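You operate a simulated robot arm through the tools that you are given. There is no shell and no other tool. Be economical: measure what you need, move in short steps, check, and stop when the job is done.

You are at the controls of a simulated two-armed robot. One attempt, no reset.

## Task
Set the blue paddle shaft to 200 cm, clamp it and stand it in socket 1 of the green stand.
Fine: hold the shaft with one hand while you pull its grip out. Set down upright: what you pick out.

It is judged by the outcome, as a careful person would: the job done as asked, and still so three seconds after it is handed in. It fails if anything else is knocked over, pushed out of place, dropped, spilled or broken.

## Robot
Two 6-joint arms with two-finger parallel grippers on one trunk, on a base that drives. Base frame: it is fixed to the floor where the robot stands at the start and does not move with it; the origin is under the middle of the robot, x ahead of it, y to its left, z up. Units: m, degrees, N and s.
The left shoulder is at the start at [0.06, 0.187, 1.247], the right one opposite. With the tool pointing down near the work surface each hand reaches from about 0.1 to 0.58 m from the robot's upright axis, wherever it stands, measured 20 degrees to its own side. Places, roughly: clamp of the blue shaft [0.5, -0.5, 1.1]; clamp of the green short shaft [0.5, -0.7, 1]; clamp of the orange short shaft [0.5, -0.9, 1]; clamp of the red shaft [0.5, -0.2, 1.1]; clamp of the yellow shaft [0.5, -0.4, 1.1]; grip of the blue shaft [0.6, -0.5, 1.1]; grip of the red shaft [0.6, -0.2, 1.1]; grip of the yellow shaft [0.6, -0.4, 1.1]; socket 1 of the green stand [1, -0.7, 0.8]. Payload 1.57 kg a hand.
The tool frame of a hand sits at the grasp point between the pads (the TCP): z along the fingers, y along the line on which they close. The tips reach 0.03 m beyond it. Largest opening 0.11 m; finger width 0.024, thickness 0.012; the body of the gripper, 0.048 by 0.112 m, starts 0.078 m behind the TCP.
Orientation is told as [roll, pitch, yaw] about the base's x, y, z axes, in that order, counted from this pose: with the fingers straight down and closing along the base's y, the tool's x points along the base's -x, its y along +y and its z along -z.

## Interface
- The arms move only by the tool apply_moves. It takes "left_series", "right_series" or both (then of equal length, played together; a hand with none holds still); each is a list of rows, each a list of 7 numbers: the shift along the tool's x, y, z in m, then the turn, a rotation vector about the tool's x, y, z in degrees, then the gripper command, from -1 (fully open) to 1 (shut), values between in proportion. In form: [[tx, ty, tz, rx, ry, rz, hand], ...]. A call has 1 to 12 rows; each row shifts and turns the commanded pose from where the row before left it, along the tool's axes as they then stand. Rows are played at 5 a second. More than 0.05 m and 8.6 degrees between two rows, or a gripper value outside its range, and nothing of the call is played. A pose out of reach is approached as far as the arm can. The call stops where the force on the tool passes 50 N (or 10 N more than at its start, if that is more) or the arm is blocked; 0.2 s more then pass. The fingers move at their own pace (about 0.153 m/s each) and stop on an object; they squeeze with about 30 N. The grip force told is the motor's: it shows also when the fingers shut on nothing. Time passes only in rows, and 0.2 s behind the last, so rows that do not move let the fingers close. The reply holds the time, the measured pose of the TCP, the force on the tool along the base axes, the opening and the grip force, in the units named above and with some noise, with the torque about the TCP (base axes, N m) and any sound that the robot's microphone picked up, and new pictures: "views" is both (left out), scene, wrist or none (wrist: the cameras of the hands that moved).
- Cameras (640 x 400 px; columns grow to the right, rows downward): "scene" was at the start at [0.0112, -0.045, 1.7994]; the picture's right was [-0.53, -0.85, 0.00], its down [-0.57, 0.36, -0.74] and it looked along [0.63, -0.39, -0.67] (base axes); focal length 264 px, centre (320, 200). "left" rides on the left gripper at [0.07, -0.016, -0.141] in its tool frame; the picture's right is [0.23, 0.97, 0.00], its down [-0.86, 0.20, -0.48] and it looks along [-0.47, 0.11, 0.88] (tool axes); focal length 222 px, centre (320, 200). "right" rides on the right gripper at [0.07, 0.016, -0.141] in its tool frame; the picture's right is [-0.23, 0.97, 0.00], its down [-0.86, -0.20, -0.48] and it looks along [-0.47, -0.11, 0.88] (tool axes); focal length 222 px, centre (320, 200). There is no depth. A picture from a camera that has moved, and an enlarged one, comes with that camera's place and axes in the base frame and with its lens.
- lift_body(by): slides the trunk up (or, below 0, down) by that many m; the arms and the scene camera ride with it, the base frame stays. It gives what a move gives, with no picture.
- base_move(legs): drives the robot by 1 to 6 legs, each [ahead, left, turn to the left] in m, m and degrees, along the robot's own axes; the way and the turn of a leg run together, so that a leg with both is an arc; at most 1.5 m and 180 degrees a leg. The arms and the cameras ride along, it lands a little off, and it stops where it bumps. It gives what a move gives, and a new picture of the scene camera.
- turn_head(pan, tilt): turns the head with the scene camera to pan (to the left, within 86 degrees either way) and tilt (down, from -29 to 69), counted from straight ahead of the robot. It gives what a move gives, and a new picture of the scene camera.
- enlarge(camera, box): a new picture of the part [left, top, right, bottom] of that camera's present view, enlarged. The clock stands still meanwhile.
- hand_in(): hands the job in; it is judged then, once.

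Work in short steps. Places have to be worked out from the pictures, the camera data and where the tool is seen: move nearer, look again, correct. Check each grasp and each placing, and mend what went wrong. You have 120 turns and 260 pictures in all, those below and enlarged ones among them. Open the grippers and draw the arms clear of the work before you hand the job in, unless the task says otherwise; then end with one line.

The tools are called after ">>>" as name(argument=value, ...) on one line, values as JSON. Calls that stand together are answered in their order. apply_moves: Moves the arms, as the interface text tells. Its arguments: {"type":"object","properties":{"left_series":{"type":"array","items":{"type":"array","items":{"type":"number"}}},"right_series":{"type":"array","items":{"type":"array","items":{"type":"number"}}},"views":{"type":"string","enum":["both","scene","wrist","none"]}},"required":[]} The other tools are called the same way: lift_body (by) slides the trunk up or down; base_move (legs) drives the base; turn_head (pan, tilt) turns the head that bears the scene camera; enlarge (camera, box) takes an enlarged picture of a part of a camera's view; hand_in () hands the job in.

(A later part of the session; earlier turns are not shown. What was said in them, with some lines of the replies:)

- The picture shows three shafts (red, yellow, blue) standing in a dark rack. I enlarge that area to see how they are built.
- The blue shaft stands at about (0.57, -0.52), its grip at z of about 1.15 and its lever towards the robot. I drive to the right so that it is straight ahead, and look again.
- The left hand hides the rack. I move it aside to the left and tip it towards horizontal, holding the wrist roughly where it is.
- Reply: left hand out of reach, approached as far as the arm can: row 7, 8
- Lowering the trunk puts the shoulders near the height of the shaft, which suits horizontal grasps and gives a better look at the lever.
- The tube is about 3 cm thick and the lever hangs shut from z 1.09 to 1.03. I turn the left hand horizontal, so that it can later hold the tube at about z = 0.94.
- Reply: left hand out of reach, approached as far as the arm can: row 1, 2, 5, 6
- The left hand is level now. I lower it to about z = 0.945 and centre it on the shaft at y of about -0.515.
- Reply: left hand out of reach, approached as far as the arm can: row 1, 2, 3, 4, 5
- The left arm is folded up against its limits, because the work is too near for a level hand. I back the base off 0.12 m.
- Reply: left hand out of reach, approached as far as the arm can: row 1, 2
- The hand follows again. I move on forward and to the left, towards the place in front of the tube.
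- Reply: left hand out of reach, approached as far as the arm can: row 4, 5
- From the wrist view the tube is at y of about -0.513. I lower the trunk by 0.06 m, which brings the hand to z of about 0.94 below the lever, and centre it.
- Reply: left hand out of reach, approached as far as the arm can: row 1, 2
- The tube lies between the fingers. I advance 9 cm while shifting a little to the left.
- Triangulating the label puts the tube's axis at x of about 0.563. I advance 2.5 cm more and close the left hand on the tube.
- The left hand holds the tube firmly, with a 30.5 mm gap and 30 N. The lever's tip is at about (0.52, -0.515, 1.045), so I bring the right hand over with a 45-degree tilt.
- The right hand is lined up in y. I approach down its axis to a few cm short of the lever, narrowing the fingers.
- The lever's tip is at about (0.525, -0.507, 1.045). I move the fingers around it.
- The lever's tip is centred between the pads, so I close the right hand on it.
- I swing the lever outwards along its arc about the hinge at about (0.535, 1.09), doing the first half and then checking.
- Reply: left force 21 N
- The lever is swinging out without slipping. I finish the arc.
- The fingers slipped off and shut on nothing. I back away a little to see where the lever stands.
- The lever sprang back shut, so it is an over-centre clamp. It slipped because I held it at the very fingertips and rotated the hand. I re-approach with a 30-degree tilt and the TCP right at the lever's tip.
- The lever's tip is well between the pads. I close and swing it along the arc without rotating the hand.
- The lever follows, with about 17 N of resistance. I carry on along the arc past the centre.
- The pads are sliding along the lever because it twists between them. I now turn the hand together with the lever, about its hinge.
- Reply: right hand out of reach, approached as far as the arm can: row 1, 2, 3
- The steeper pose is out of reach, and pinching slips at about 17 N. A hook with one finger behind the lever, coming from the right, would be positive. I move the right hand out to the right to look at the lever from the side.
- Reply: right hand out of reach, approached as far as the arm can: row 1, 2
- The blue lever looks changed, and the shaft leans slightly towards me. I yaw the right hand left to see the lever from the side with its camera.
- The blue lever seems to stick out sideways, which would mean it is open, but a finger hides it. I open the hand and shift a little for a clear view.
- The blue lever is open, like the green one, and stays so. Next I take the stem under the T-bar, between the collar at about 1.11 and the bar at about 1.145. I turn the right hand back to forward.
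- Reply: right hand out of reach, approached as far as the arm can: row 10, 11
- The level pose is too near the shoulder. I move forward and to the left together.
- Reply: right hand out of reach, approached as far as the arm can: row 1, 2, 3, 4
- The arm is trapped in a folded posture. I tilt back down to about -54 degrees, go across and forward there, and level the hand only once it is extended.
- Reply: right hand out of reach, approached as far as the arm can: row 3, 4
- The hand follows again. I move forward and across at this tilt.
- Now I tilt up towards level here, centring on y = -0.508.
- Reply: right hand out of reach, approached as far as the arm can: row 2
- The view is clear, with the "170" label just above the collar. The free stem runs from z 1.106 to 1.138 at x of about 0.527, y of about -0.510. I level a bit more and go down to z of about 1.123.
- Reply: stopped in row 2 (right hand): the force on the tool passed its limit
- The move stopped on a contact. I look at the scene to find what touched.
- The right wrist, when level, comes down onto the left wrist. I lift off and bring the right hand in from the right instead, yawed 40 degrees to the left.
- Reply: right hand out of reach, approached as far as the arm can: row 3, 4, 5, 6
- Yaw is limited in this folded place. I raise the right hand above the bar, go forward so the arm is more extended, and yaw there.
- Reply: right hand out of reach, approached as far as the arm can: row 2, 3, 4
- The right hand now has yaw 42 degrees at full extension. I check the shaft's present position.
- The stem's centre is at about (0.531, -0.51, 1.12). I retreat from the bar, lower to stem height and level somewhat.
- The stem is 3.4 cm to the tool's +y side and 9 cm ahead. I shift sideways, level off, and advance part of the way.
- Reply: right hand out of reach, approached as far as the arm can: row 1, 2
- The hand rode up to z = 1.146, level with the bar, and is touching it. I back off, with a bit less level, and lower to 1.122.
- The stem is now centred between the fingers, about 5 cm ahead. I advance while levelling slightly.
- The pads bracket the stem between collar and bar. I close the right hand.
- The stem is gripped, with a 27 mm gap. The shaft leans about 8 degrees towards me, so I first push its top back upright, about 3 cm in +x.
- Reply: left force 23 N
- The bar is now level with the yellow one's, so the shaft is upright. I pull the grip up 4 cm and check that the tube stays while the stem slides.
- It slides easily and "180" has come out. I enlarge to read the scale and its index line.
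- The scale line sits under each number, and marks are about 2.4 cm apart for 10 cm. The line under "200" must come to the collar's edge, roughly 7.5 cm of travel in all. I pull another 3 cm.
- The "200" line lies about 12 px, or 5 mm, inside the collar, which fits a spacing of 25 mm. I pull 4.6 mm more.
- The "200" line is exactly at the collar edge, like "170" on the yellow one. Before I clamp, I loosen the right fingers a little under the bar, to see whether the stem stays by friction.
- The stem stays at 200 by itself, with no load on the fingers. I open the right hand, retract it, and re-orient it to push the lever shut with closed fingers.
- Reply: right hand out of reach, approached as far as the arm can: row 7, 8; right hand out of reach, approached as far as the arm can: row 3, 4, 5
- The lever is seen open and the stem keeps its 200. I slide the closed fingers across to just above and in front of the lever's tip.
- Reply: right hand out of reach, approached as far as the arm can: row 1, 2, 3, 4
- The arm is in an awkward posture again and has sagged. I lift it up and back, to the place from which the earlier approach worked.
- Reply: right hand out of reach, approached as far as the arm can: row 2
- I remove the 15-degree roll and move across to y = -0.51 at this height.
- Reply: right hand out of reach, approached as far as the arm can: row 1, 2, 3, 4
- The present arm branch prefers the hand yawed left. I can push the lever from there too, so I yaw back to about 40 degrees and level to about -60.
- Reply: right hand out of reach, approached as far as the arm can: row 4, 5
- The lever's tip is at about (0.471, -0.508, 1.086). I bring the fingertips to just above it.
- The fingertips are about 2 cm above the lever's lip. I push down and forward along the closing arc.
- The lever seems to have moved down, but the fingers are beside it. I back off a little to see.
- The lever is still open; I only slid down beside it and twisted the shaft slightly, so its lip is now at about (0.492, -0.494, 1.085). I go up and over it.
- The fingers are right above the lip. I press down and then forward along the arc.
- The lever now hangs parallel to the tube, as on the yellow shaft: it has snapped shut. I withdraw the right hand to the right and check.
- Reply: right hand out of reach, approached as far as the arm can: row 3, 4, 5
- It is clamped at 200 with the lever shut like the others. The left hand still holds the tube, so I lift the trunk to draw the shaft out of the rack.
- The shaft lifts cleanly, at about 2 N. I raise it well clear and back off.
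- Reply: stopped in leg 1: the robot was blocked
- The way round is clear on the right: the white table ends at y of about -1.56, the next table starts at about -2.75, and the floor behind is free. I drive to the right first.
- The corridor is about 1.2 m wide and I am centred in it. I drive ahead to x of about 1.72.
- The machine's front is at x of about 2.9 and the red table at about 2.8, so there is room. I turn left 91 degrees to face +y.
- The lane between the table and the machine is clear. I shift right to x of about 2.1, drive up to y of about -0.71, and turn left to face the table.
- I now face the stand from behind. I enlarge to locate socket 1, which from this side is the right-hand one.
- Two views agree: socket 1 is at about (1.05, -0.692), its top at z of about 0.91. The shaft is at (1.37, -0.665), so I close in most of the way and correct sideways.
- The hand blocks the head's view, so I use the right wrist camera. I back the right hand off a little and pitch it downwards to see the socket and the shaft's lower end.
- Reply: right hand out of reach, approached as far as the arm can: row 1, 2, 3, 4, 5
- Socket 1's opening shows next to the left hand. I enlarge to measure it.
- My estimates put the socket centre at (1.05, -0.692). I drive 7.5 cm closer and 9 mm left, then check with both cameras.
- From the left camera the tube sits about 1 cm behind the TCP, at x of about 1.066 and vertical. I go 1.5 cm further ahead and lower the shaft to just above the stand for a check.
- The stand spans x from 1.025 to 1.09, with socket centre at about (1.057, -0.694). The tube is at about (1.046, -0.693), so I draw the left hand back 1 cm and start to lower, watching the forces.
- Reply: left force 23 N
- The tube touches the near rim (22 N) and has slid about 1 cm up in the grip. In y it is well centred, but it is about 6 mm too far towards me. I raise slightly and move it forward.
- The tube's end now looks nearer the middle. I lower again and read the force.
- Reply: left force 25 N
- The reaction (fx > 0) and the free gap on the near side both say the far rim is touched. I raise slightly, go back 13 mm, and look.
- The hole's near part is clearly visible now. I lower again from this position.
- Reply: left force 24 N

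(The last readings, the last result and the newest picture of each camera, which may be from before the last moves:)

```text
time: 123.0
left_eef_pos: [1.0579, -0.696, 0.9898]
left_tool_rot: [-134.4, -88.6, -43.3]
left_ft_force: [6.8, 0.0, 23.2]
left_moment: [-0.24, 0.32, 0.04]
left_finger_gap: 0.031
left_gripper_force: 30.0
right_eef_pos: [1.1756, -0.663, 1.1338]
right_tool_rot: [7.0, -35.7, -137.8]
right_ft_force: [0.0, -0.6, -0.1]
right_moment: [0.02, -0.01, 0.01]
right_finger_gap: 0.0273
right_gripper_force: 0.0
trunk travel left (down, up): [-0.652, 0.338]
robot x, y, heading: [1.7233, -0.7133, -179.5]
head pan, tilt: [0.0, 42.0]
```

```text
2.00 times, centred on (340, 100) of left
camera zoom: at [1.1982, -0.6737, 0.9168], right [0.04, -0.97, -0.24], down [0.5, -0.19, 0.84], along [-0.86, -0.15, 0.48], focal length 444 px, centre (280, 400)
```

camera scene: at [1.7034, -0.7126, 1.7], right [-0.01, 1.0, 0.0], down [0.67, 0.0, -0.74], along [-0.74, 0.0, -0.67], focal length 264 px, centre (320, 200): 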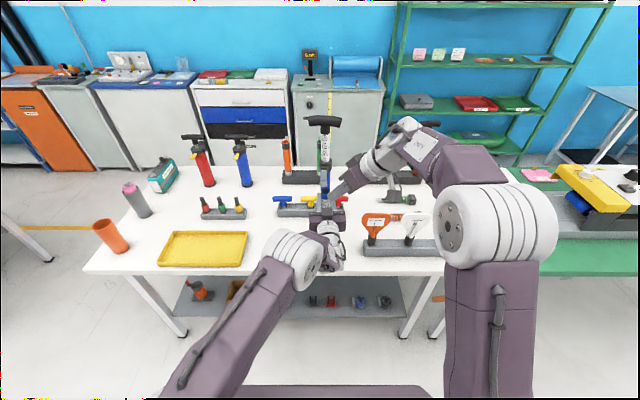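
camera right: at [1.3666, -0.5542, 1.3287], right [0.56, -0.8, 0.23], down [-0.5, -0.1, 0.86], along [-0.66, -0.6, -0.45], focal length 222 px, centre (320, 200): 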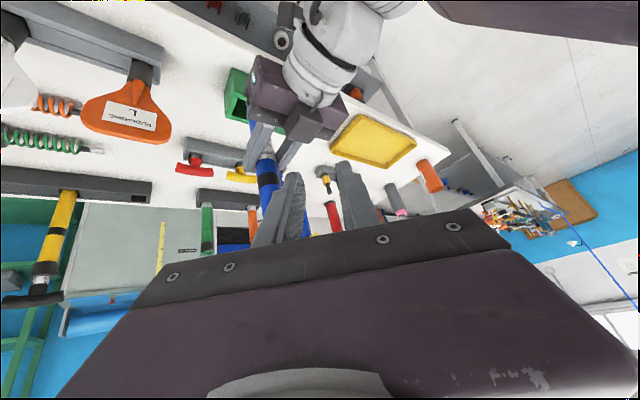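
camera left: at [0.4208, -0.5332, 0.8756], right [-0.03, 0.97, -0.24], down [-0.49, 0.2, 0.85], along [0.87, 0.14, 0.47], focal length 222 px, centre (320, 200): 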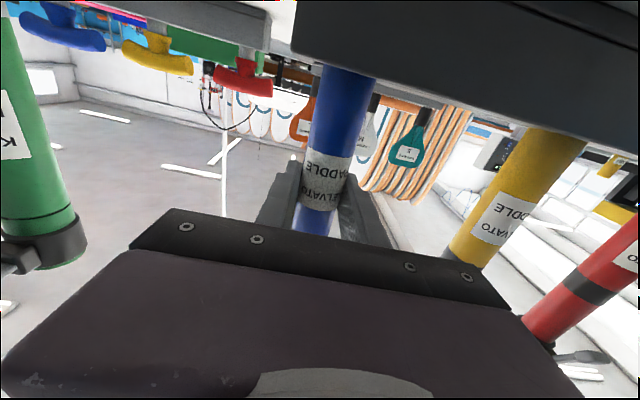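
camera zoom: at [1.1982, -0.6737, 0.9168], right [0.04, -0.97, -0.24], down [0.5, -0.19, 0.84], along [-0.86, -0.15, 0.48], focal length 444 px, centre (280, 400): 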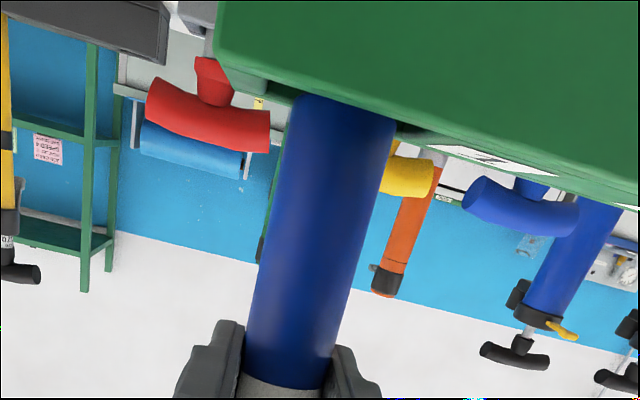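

The tube's apparent width shows that the shaft has tilted in the grip: its lower end is about 2 cm forward, which is why it meets the far rim. I raise it clear and tilt the left hand to bring the shaft upright.

>>> lift_body(by=0.06)

>>> apply_moves(left_series=[[0, 0, 0, 0, 5, 0, 1], [0, 0, 0, 0, 5, 0, 1]], views="scene")

>>> enlarge(camera="left", box=[240, 0, 440, 200])

>>> enlarge(camera="right", box=[200, 20, 380, 240])

```text
time: 124.0
left_eef_pos: [1.0546, -0.6978, 1.0418]
left_tool_rot: [-103.9, -89.2, -73.7]
left_ft_force: [-0.5, 0.1, -1.4]
left_moment: [0.01, 0.04, 0.04]
left_finger_gap: 0.0308
left_gripper_force: 29.8
right_eef_pos: [1.1698, -0.6631, 1.1906]
right_tool_rot: [7.3, -35.5, -137.9]
right_ft_force: [0.6, -0.4, -0.1]
right_moment: [-0.02, -0.01, 0.03]
right_finger_gap: 0.0274
right_gripper_force: 0.0
trunk travel left (down, up): [-0.712, 0.278]
robot x, y, heading: [1.7229, -0.71, -179.8]
head pan, tilt: [0.0, 42.0]
```

```text
time: 124.6
left_eef_pos: [1.055, -0.6974, 1.0413]
left_tool_rot: [-5.2, -80.2, -172.6]
left_ft_force: [0.0, 0.9, -2.1]
left_moment: [0.03, -0.01, 0.0]
left_finger_gap: 0.0308
left_gripper_force: 30.3
right_eef_pos: [1.171, -0.6629, 1.1903]
right_tool_rot: [7.2, -35.5, -137.9]
right_ft_force: [-0.7, -0.8, -0.2]
right_moment: [0.01, 0.02, -0.01]
right_finger_gap: 0.0276
right_gripper_force: 0.0
trunk travel left (down, up): [-0.712, 0.278]
robot x, y, heading: [1.7272, -0.7157, -179.4]
head pan, tilt: [0.0, 42.0]
camera scene: at [1.7003, -0.7142, 1.6368], right [-0.01, 1.0, 0.0], down [0.67, 0.0, -0.74], along [-0.74, 0.0, -0.67], focal length 264 px, centre (320, 200)
```

scene: 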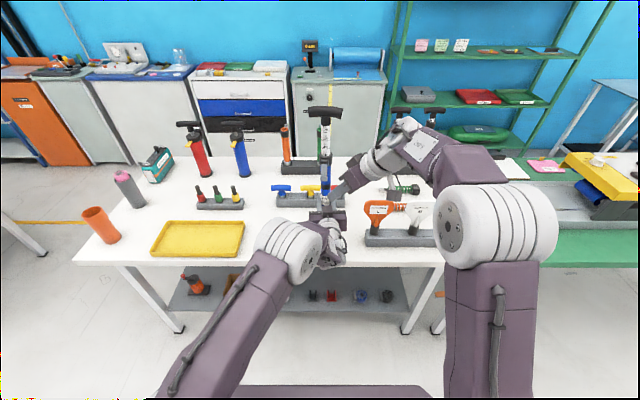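

```text
2.00 times, centred on (340, 100) of left
camera zoom: at [1.2057, -0.6747, 0.9975], right [0.08, -0.97, -0.24], down [0.34, -0.2, 0.92], along [-0.94, -0.15, 0.31], focal length 444 px, centre (280, 400)
```

zoom: 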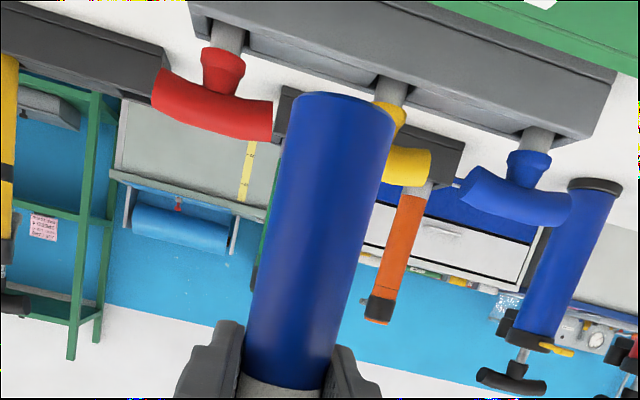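

```text
1.82 times, centred on (290, 130) of right
camera zoom: at [1.2743, -0.5686, 1.2658], right [0.56, -0.79, 0.23], down [-0.5, -0.1, 0.86], along [-0.66, -0.6, -0.45], focal length 404 px, centre (374, 327)
```

zoom: 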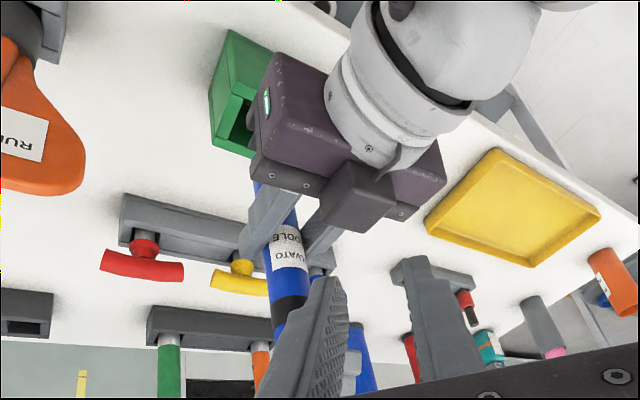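

The shaft is nearly upright again, its bottom at about (1.048, -0.696, 0.953). The socket centre is at about (1.056, -0.6925). I correct the tilt and the offsets, lower to just above the rim, and check.

>>> apply_moves(left_series=[[0, -0.0015, -0.002, 0, 1.5, 0, 1], [0, -0.0015, -0.002, 0, 1.5, 0, 1]], views="none")

>>> lift_body(by=-0.033)

>>> enlarge(camera="left", box=[260, 0, 420, 140])

```text
time: 125.2
left_eef_pos: [1.0588, -0.6936, 1.0428]
left_tool_rot: [-4.1, -77.3, -173.7]
left_ft_force: [-0.7, 0.9, -1.7]
left_moment: [0.02, -0.05, 0.01]
left_finger_gap: 0.031
left_gripper_force: 30.4
right_eef_pos: [1.1714, -0.6614, 1.1918]
right_tool_rot: [7.2, -35.5, -137.9]
right_ft_force: [-0.2, 0.2, -0.3]
right_moment: [0.04, 0.01, 0.01]
right_finger_gap: 0.0278
right_gripper_force: 0.1
trunk travel left (down, up): [-0.712, 0.278]
robot x, y, heading: [1.7242, -0.7123, -179.9]
head pan, tilt: [0.0, 42.0]
```

```text
time: 126.0
left_eef_pos: [1.0588, -0.6949, 1.0103]
left_tool_rot: [-4.2, -77.4, -173.6]
left_ft_force: [0.5, -0.4, -1.9]
left_moment: [-0.01, -0.03, 0.05]
left_finger_gap: 0.0308
left_gripper_force: 29.9
right_eef_pos: [1.1702, -0.6629, 1.1582]
right_tool_rot: [7.2, -35.4, -137.9]
right_ft_force: [0.8, 0.0, 0.5]
right_moment: [0.01, -0.05, -0.01]
right_finger_gap: 0.0279
right_gripper_force: 0.2
trunk travel left (down, up): [-0.679, 0.311]
robot x, y, heading: [1.7253, -0.7148, -179.9]
head pan, tilt: [0.0, 42.0]
```

```text
2.86 times, centred on (340, 70) of left
camera zoom: at [1.2113, -0.671, 0.9732], right [0.09, -0.97, -0.24], down [0.29, -0.2, 0.94], along [-0.95, -0.15, 0.26], focal length 635 px, centre (263, 571)
```

zoom: 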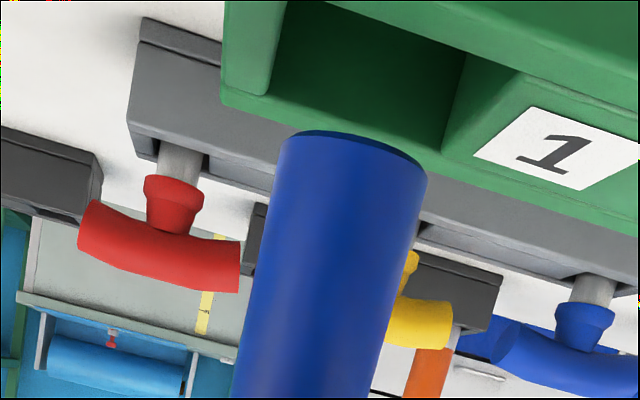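

Now the view is excellent. The hole spans x 1.033 to 1.076 and y -0.672 to -0.7175, so its centre is (1.055, -0.695). The tube's bottom is at about (1.065, -0.692), so I move it 9 mm forward and 3 mm left, lower a little and look again.

>>> apply_moves(left_series=[[0.001, 0.0015, 0.0045, 0, 0, 0, 1], [0.001, 0.0015, 0.0045, 0, 0, 0, 1]], views="none")

>>> enlarge(camera="left", box=[260, 0, 420, 140])

```text
time: 126.5
left_eef_pos: [1.0501, -0.6978, 1.0064]
left_tool_rot: [-4.3, -77.4, -173.6]
left_ft_force: [0.5, 0.2, -1.8]
left_moment: [0.05, -0.04, 0.0]
left_finger_gap: 0.0308
left_gripper_force: 30.5
right_eef_pos: [1.1705, -0.6628, 1.1581]
right_tool_rot: [7.3, -35.4, -137.8]
right_ft_force: [-0.2, -0.4, 0.7]
right_moment: [-0.06, 0.0, 0.0]
right_finger_gap: 0.0275
right_gripper_force: 0.2
trunk travel left (down, up): [-0.679, 0.311]
robot x, y, heading: [1.7235, -0.7117, -179.8]
head pan, tilt: [0.0, 42.0]
```

```text
2.86 times, centred on (340, 70) of left
camera zoom: at [1.2028, -0.6745, 0.9689], right [0.09, -0.97, -0.24], down [0.29, -0.2, 0.94], along [-0.95, -0.15, 0.26], focal length 635 px, centre (263, 571)
```

zoom: 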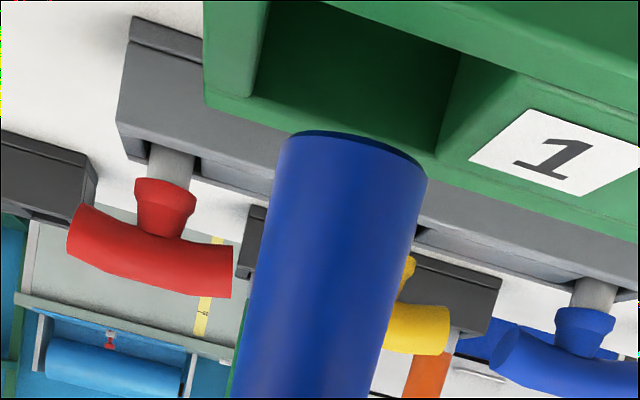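

The hole is at x 1.033 to 1.076, and the tube's bottom at about (1.058, -0.695). One last nudge of 3 mm forward, then I lower 3 cm.

>>> apply_moves(left_series=[[0.0007, 0, 0.003, 0, 0, 0, 1], [0, 0, 0, 0, 0, 0, 1]], views="none")

>>> lift_body(by=-0.03)

>>> enlarge(camera="left", box=[240, 0, 440, 200])

```text
time: 127.2
left_eef_pos: [1.0465, -0.6973, 1.005]
left_tool_rot: [-4.2, -77.3, -173.6]
left_ft_force: [-0.1, -0.2, -2.3]
left_moment: [0.04, -0.03, -0.01]
left_finger_gap: 0.0307
left_gripper_force: 29.4
right_eef_pos: [1.1709, -0.6624, 1.1576]
right_tool_rot: [7.2, -35.5, -137.9]
right_ft_force: [-0.2, 0.6, -0.5]
right_moment: [-0.02, 0.02, 0.0]
right_finger_gap: 0.027
right_gripper_force: 0.1
trunk travel left (down, up): [-0.679, 0.311]
robot x, y, heading: [1.7244, -0.7118, -179.5]
head pan, tilt: [0.0, 42.0]
```

```text
time: 127.9
left_eef_pos: [1.0468, -0.6976, 0.9752]
left_tool_rot: [-4.2, -77.3, -173.5]
left_ft_force: [0.2, 0.1, -1.7]
left_moment: [0.03, -0.05, -0.02]
left_finger_gap: 0.0307
left_gripper_force: 29.9
right_eef_pos: [1.1703, -0.6621, 1.1286]
right_tool_rot: [7.3, -35.5, -137.9]
right_ft_force: [-0.5, -0.4, -0.8]
right_moment: [0.01, 0.02, 0.02]
right_finger_gap: 0.0276
right_gripper_force: 0.2
trunk travel left (down, up): [-0.649, 0.341]
robot x, y, heading: [1.7224, -0.7152, -179.7]
head pan, tilt: [0.0, 42.0]
```

```text
2.00 times, centred on (340, 100) of left
camera zoom: at [1.2001, -0.6747, 0.9377], right [0.09, -0.97, -0.24], down [0.29, -0.2, 0.94], along [-0.95, -0.15, 0.26], focal length 444 px, centre (280, 400)
```

zoom: 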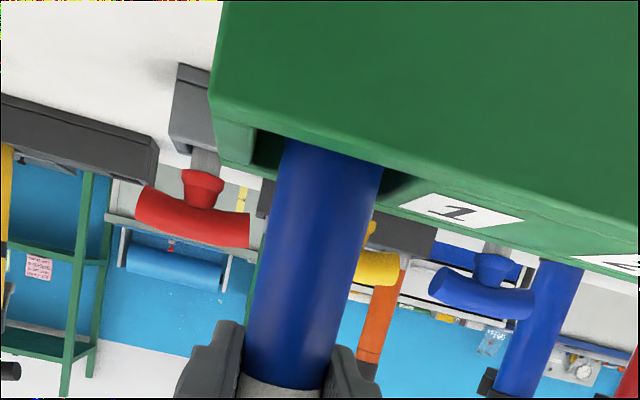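

It is entering with no force. I go on lowering.

>>> lift_body(by=-0.03)

>>> enlarge(camera="left", box=[200, 0, 480, 260])

```text
time: 128.7
left_eef_pos: [1.0479, -0.6988, 0.9443]
left_tool_rot: [-4.2, -77.3, -173.6]
left_ft_force: [0.2, 0.3, -1.5]
left_moment: [-0.02, -0.02, 0.01]
left_finger_gap: 0.0307
left_gripper_force: 29.7
right_eef_pos: [1.1699, -0.6643, 1.0984]
right_tool_rot: [7.2, -35.6, -137.9]
right_ft_force: [0.0, -0.4, 0.7]
right_moment: [0.01, 0.02, -0.02]
right_finger_gap: 0.0276
right_gripper_force: 0.0
trunk travel left (down, up): [-0.619, 0.371]
robot x, y, heading: [1.7231, -0.7169, -179.7]
head pan, tilt: [0.0, 42.0]
```

```text
1.54 times, centred on (340, 130) of left
camera zoom: at [1.2001, -0.6747, 0.9077], right [0.09, -0.97, -0.24], down [0.29, -0.2, 0.94], along [-0.95, -0.15, 0.26], focal length 342 px, centre (289, 308)
```

zoom: 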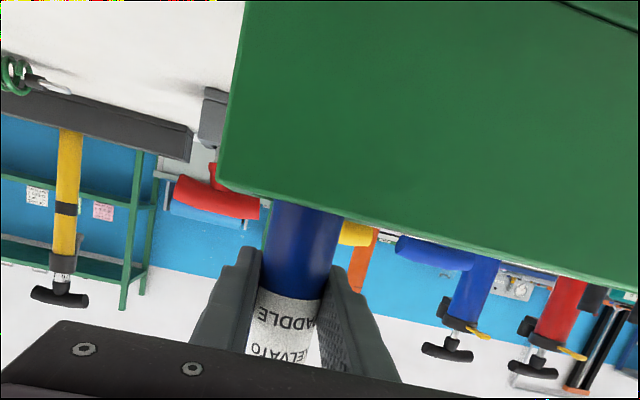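

There is still no contact. I lower another centimetre.

>>> lift_body(by=-0.01)

>>> lift_body(by=-0.006)

```text
time: 129.2
left_eef_pos: [1.0466, -0.6982, 0.9351]
left_tool_rot: [-4.2, -77.4, -173.6]
left_ft_force: [-0.1, -0.9, -1.9]
left_moment: [0.03, -0.07, 0.02]
left_finger_gap: 0.0308
left_gripper_force: 29.7
right_eef_pos: [1.1704, -0.6624, 1.0876]
right_tool_rot: [7.2, -35.5, -137.9]
right_ft_force: [-0.3, 0.0, -0.3]
right_moment: [0.0, -0.01, -0.01]
right_finger_gap: 0.0273
right_gripper_force: 0.0
trunk travel left (down, up): [-0.609, 0.381]
robot x, y, heading: [1.7229, -0.7127, -180.0]
head pan, tilt: [0.0, 42.0]
```

```text
time: 129.8
left_eef_pos: [1.0481, -0.6978, 0.9299]
left_tool_rot: [-4.3, -77.3, -173.6]
left_ft_force: [0.1, 0.5, -1.8]
left_moment: [-0.06, 0.0, -0.03]
left_finger_gap: 0.0311
left_gripper_force: 29.7
right_eef_pos: [1.17, -0.6633, 1.082]
right_tool_rot: [7.2, -35.5, -137.9]
right_ft_force: [0.5, -0.7, 0.0]
right_moment: [0.02, 0.02, 0.0]
right_finger_gap: 0.0275
right_gripper_force: 0.1
trunk travel left (down, up): [-0.603, 0.387]
robot x, y, heading: [1.7229, -0.7147, -179.9]
head pan, tilt: [0.0, 42.0]
```

I lower 4 mm more.

>>> lift_body(by=-0.004)

>>> enlarge(camera="left", box=[200, 0, 480, 260])

```text
time: 130.3
left_eef_pos: [1.047, -0.6971, 0.9252]
left_tool_rot: [-4.2, -77.3, -173.6]
left_ft_force: [-0.1, -0.5, -2.1]
left_moment: [-0.02, -0.03, -0.01]
left_finger_gap: 0.0308
left_gripper_force: 29.8
right_eef_pos: [1.1703, -0.6622, 1.0766]
right_tool_rot: [7.1, -35.5, -137.9]
right_ft_force: [-0.8, -0.2, -0.1]
right_moment: [0.01, 0.0, -0.01]
right_finger_gap: 0.0275
right_gripper_force: 0.1
trunk travel left (down, up): [-0.599, 0.391]
robot x, y, heading: [1.7279, -0.7142, -179.9]
head pan, tilt: [0.0, 42.0]
```

```text
1.54 times, centred on (340, 130) of left
camera zoom: at [1.1999, -0.6747, 0.8875], right [0.09, -0.97, -0.24], down [0.29, -0.2, 0.94], along [-0.95, -0.15, 0.26], focal length 342 px, centre (289, 308)
```

zoom: 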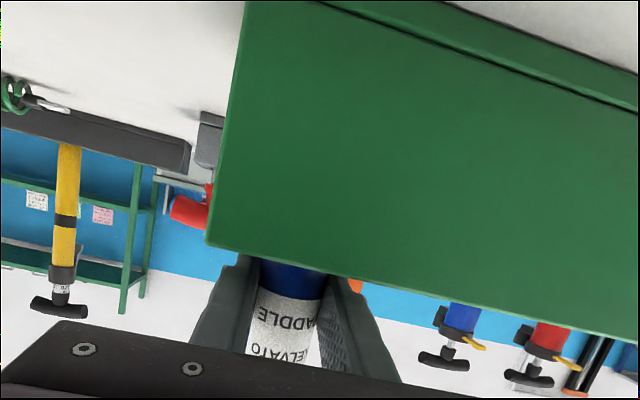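

The fingers are just above the stand's top and the bottom must be within a few millimetres of the floor. I ease the grip slightly, so that the tube settles while still guided.

>>> apply_moves(left_series=[[0, 0, 0, 0, 0, 0, 0.4], [0, 0, 0, 0, 0, 0, 0.36], [0, 0, 0, 0, 0, 0, 0.36], [0, 0, 0, 0, 0, 0, 0.36]], views="none")

>>> enlarge(camera="left", box=[200, 0, 480, 260])

>>> enlarge(camera="scene", box=[270, 100, 370, 240])

```text
time: 131.3
left_eef_pos: [1.0473, -0.6971, 0.9257]
left_tool_rot: [-4.2, -77.4, -173.6]
left_ft_force: [0.5, -1.0, 0.1]
left_moment: [0.0, 0.01, 0.03]
left_finger_gap: 0.0354
left_gripper_force: 0.1
right_eef_pos: [1.1706, -0.6634, 1.0773]
right_tool_rot: [7.2, -35.5, -137.9]
right_ft_force: [0.3, 0.5, 0.2]
right_moment: [-0.01, 0.01, 0.02]
right_finger_gap: 0.0277
right_gripper_force: 0.1
trunk travel left (down, up): [-0.599, 0.391]
robot x, y, heading: [1.7233, -0.7113, -179.8]
head pan, tilt: [0.0, 42.0]
```

```text
1.54 times, centred on (340, 130) of left
camera zoom: at [1.2001, -0.6747, 0.8877], right [0.09, -0.97, -0.24], down [0.29, -0.2, 0.94], along [-0.95, -0.15, 0.26], focal length 342 px, centre (289, 308)
```

zoom: 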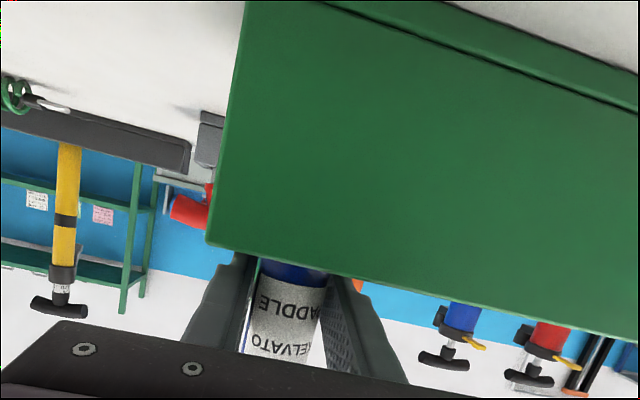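

```text
2.86 times, centred on (320, 170) of scene
camera zoom: at [1.7006, -0.7141, 1.5239], right [-0.01, 1.0, 0.0], down [0.67, 0.0, -0.74], along [-0.74, 0.0, -0.67], focal length 756 px, centre (320, 286)
```

zoom: 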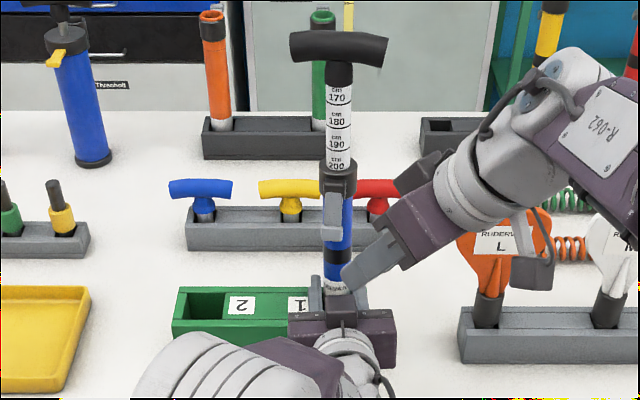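

The tube has settled and still reads 200. I raise the hand slightly, open it wide, and drive straight back.

>>> lift_body(by=0.01)

>>> apply_moves(left_series=[[0, 0, 0, 0, 0, 0, 0], [0, 0, 0, 0, 0, 0, -0.6], [0, 0, 0, 0, 0, 0, -1], [0, 0, 0, 0, 0, 0, -1]], views="wrist")

>>> enlarge(camera="scene", box=[270, 90, 370, 240])

```text
time: 131.9
left_eef_pos: [1.0482, -0.6966, 0.9355]
left_tool_rot: [-4.2, -77.4, -173.6]
left_ft_force: [-0.7, -0.5, 0.0]
left_moment: [0.02, 0.0, 0.0]
left_finger_gap: 0.0353
left_gripper_force: 0.1
right_eef_pos: [1.1701, -0.6626, 1.0887]
right_tool_rot: [7.2, -35.5, -137.9]
right_ft_force: [-0.3, -0.8, 1.0]
right_moment: [-0.01, -0.02, 0.0]
right_finger_gap: 0.0274
right_gripper_force: 0.1
trunk travel left (down, up): [-0.609, 0.381]
robot x, y, heading: [1.7263, -0.7119, -179.7]
head pan, tilt: [0.0, 42.0]
```

```text
time: 132.9
left_eef_pos: [1.0474, -0.6982, 0.9354]
left_tool_rot: [-4.2, -77.3, -173.5]
left_ft_force: [0.4, -0.3, -0.6]
left_moment: [-0.02, -0.01, 0.01]
left_finger_gap: 0.1103
left_gripper_force: 0.1
right_eef_pos: [1.1711, -0.6623, 1.0878]
right_tool_rot: [7.3, -35.5, -137.9]
right_ft_force: [0.3, -0.1, 0.3]
right_moment: [0.02, -0.01, 0.0]
right_finger_gap: 0.0276
right_gripper_force: 0.1
trunk travel left (down, up): [-0.609, 0.381]
robot x, y, heading: [1.7235, -0.7114, -179.7]
head pan, tilt: [0.0, 42.0]
camera left: at [1.2001, -0.6747, 0.8977], right [0.09, -0.97, -0.24], down [0.29, -0.2, 0.94], along [-0.95, -0.15, 0.26], focal length 222 px, centre (320, 200)
```

left: 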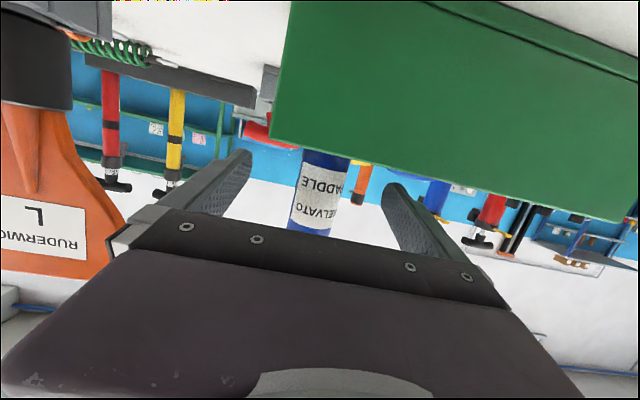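

```text
2.67 times, centred on (320, 165) of scene
camera zoom: at [1.7007, -0.7141, 1.5339], right [-0.01, 1.0, 0.0], down [0.67, 0.0, -0.74], along [-0.74, 0.0, -0.67], focal length 705 px, centre (320, 293)
```

zoom: 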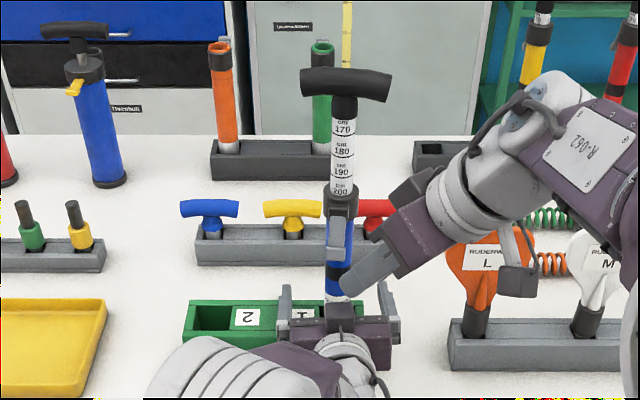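

The shaft stands free with the fingers open. I drive straight back and inspect.

>>> base_move(legs=[[-0.35, 0, 0]])

>>> enlarge(camera="scene", box=[270, 80, 390, 230])

>>> enlarge(camera="left", box=[0, 0, 640, 400])

```text
time: 135.2
left_eef_pos: [1.3983, -0.6954, 0.935]
left_tool_rot: [-4.2, -77.3, -173.5]
left_ft_force: [0.3, -0.8, -1.1]
left_moment: [-0.01, -0.01, -0.03]
left_finger_gap: 0.1102
left_gripper_force: 0.1
right_eef_pos: [1.5203, -0.6609, 1.0869]
right_tool_rot: [7.3, -35.4, -137.9]
right_ft_force: [0.5, -0.2, -0.2]
right_moment: [0.0, 0.03, 0.0]
right_finger_gap: 0.0277
right_gripper_force: 0.1
trunk travel left (down, up): [-0.609, 0.381]
robot x, y, heading: [2.0746, -0.714, -179.7]
head pan, tilt: [0.0, 42.0]
camera scene: at [2.0501, -0.7123, 1.5339], right [0.0, 1.0, 0.0], down [0.67, 0.0, -0.74], along [-0.74, 0.0, -0.67], focal length 264 px, centre (320, 200)
```

scene: 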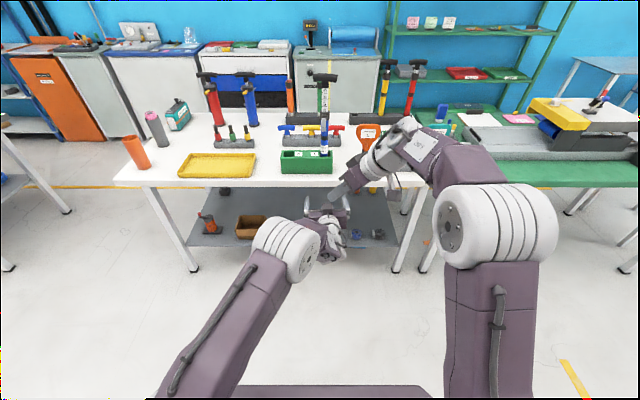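

```text
2.67 times, centred on (330, 155) of scene
camera zoom: at [2.0501, -0.7123, 1.5339], right [0.0, 1.0, 0.0], down [0.67, 0.0, -0.74], along [-0.74, 0.0, -0.67], focal length 705 px, centre (293, 320)
```

zoom: 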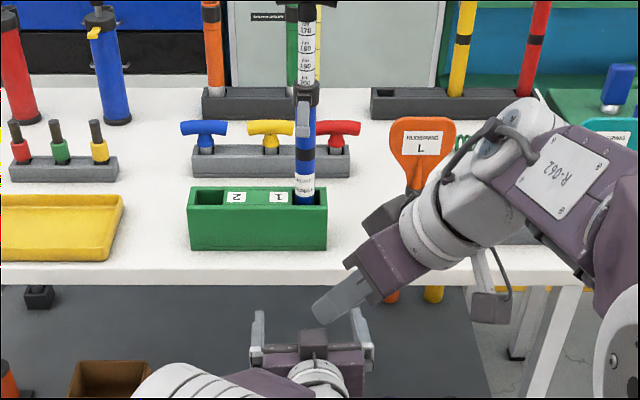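

```text
1.00 times, centred on (320, 200) of left
camera zoom: at [1.5495, -0.6724, 0.8977], right [0.09, -0.97, -0.24], down [0.29, -0.2, 0.94], along [-0.95, -0.15, 0.26], focal length 222 px, centre (320, 200)
```

zoom: 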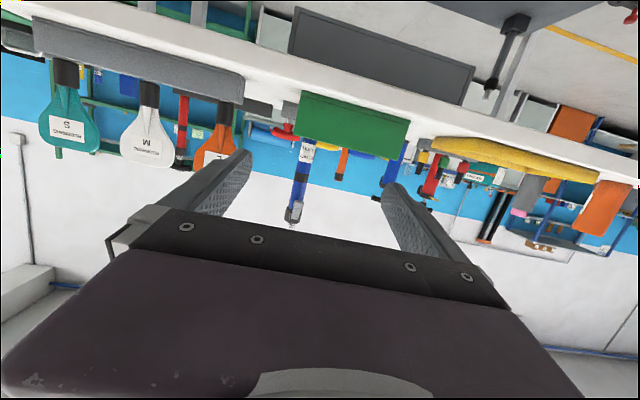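

The shaft stands upright in socket 1. I make a last check of the setting, the lever and the other things.

>>> enlarge(camera="scene", box=[300, 70, 350, 180])

>>> apply_moves(right_series=[[0, 0, 0, 0, 0, 0, -1], [0, 0, 0, 0, 0, 0, -1], [0, 0, 0, 0, 0, 0, -1]], views="scene")

```text
3.64 times, centred on (325, 125) of scene
camera zoom: at [2.0501, -0.7123, 1.5339], right [0.0, 1.0, 0.0], down [0.67, 0.0, -0.74], along [-0.74, 0.0, -0.67], focal length 962 px, centre (302, 473)
```

zoom: 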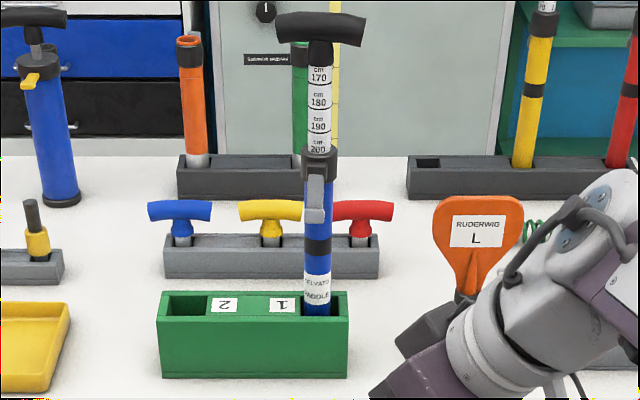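

```text
time: 136.0
left_eef_pos: [1.3972, -0.6959, 0.9345]
left_tool_rot: [-4.2, -77.2, -173.5]
left_ft_force: [1.1, 0.5, -0.3]
left_moment: [0.0, 0.01, -0.02]
left_finger_gap: 0.1097
left_gripper_force: 0.0
right_eef_pos: [1.5201, -0.6614, 1.0882]
right_tool_rot: [7.2, -35.4, -137.9]
right_ft_force: [0.0, 0.2, 0.0]
right_moment: [-0.01, -0.01, 0.0]
right_finger_gap: 0.11
right_gripper_force: 0.1
trunk travel left (down, up): [-0.609, 0.381]
robot x, y, heading: [2.0706, -0.7118, -180.0]
head pan, tilt: [0.0, 42.0]
camera scene: at [2.0498, -0.7123, 1.5339], right [0.0, 1.0, 0.0], down [0.67, 0.0, -0.74], along [-0.74, 0.0, -0.67], focal length 264 px, centre (320, 200)
```

scene: 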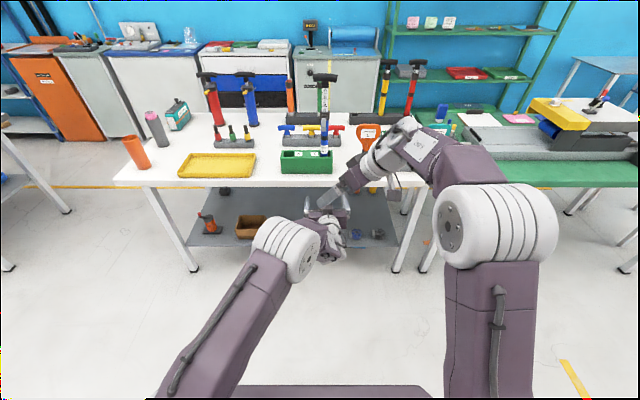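

It reads 200, the lever is shut, the shaft stands upright in socket 1, both grippers are open and clear, and nothing else is disturbed. I hand it in.

>>> hand_in()

```text
The job is handed in.
```

I set the blue paddle shaft to 200 cm, clamped it and stood it upright in socket 1 of the green stand; both grippers are open and clear, and the job is handed in.
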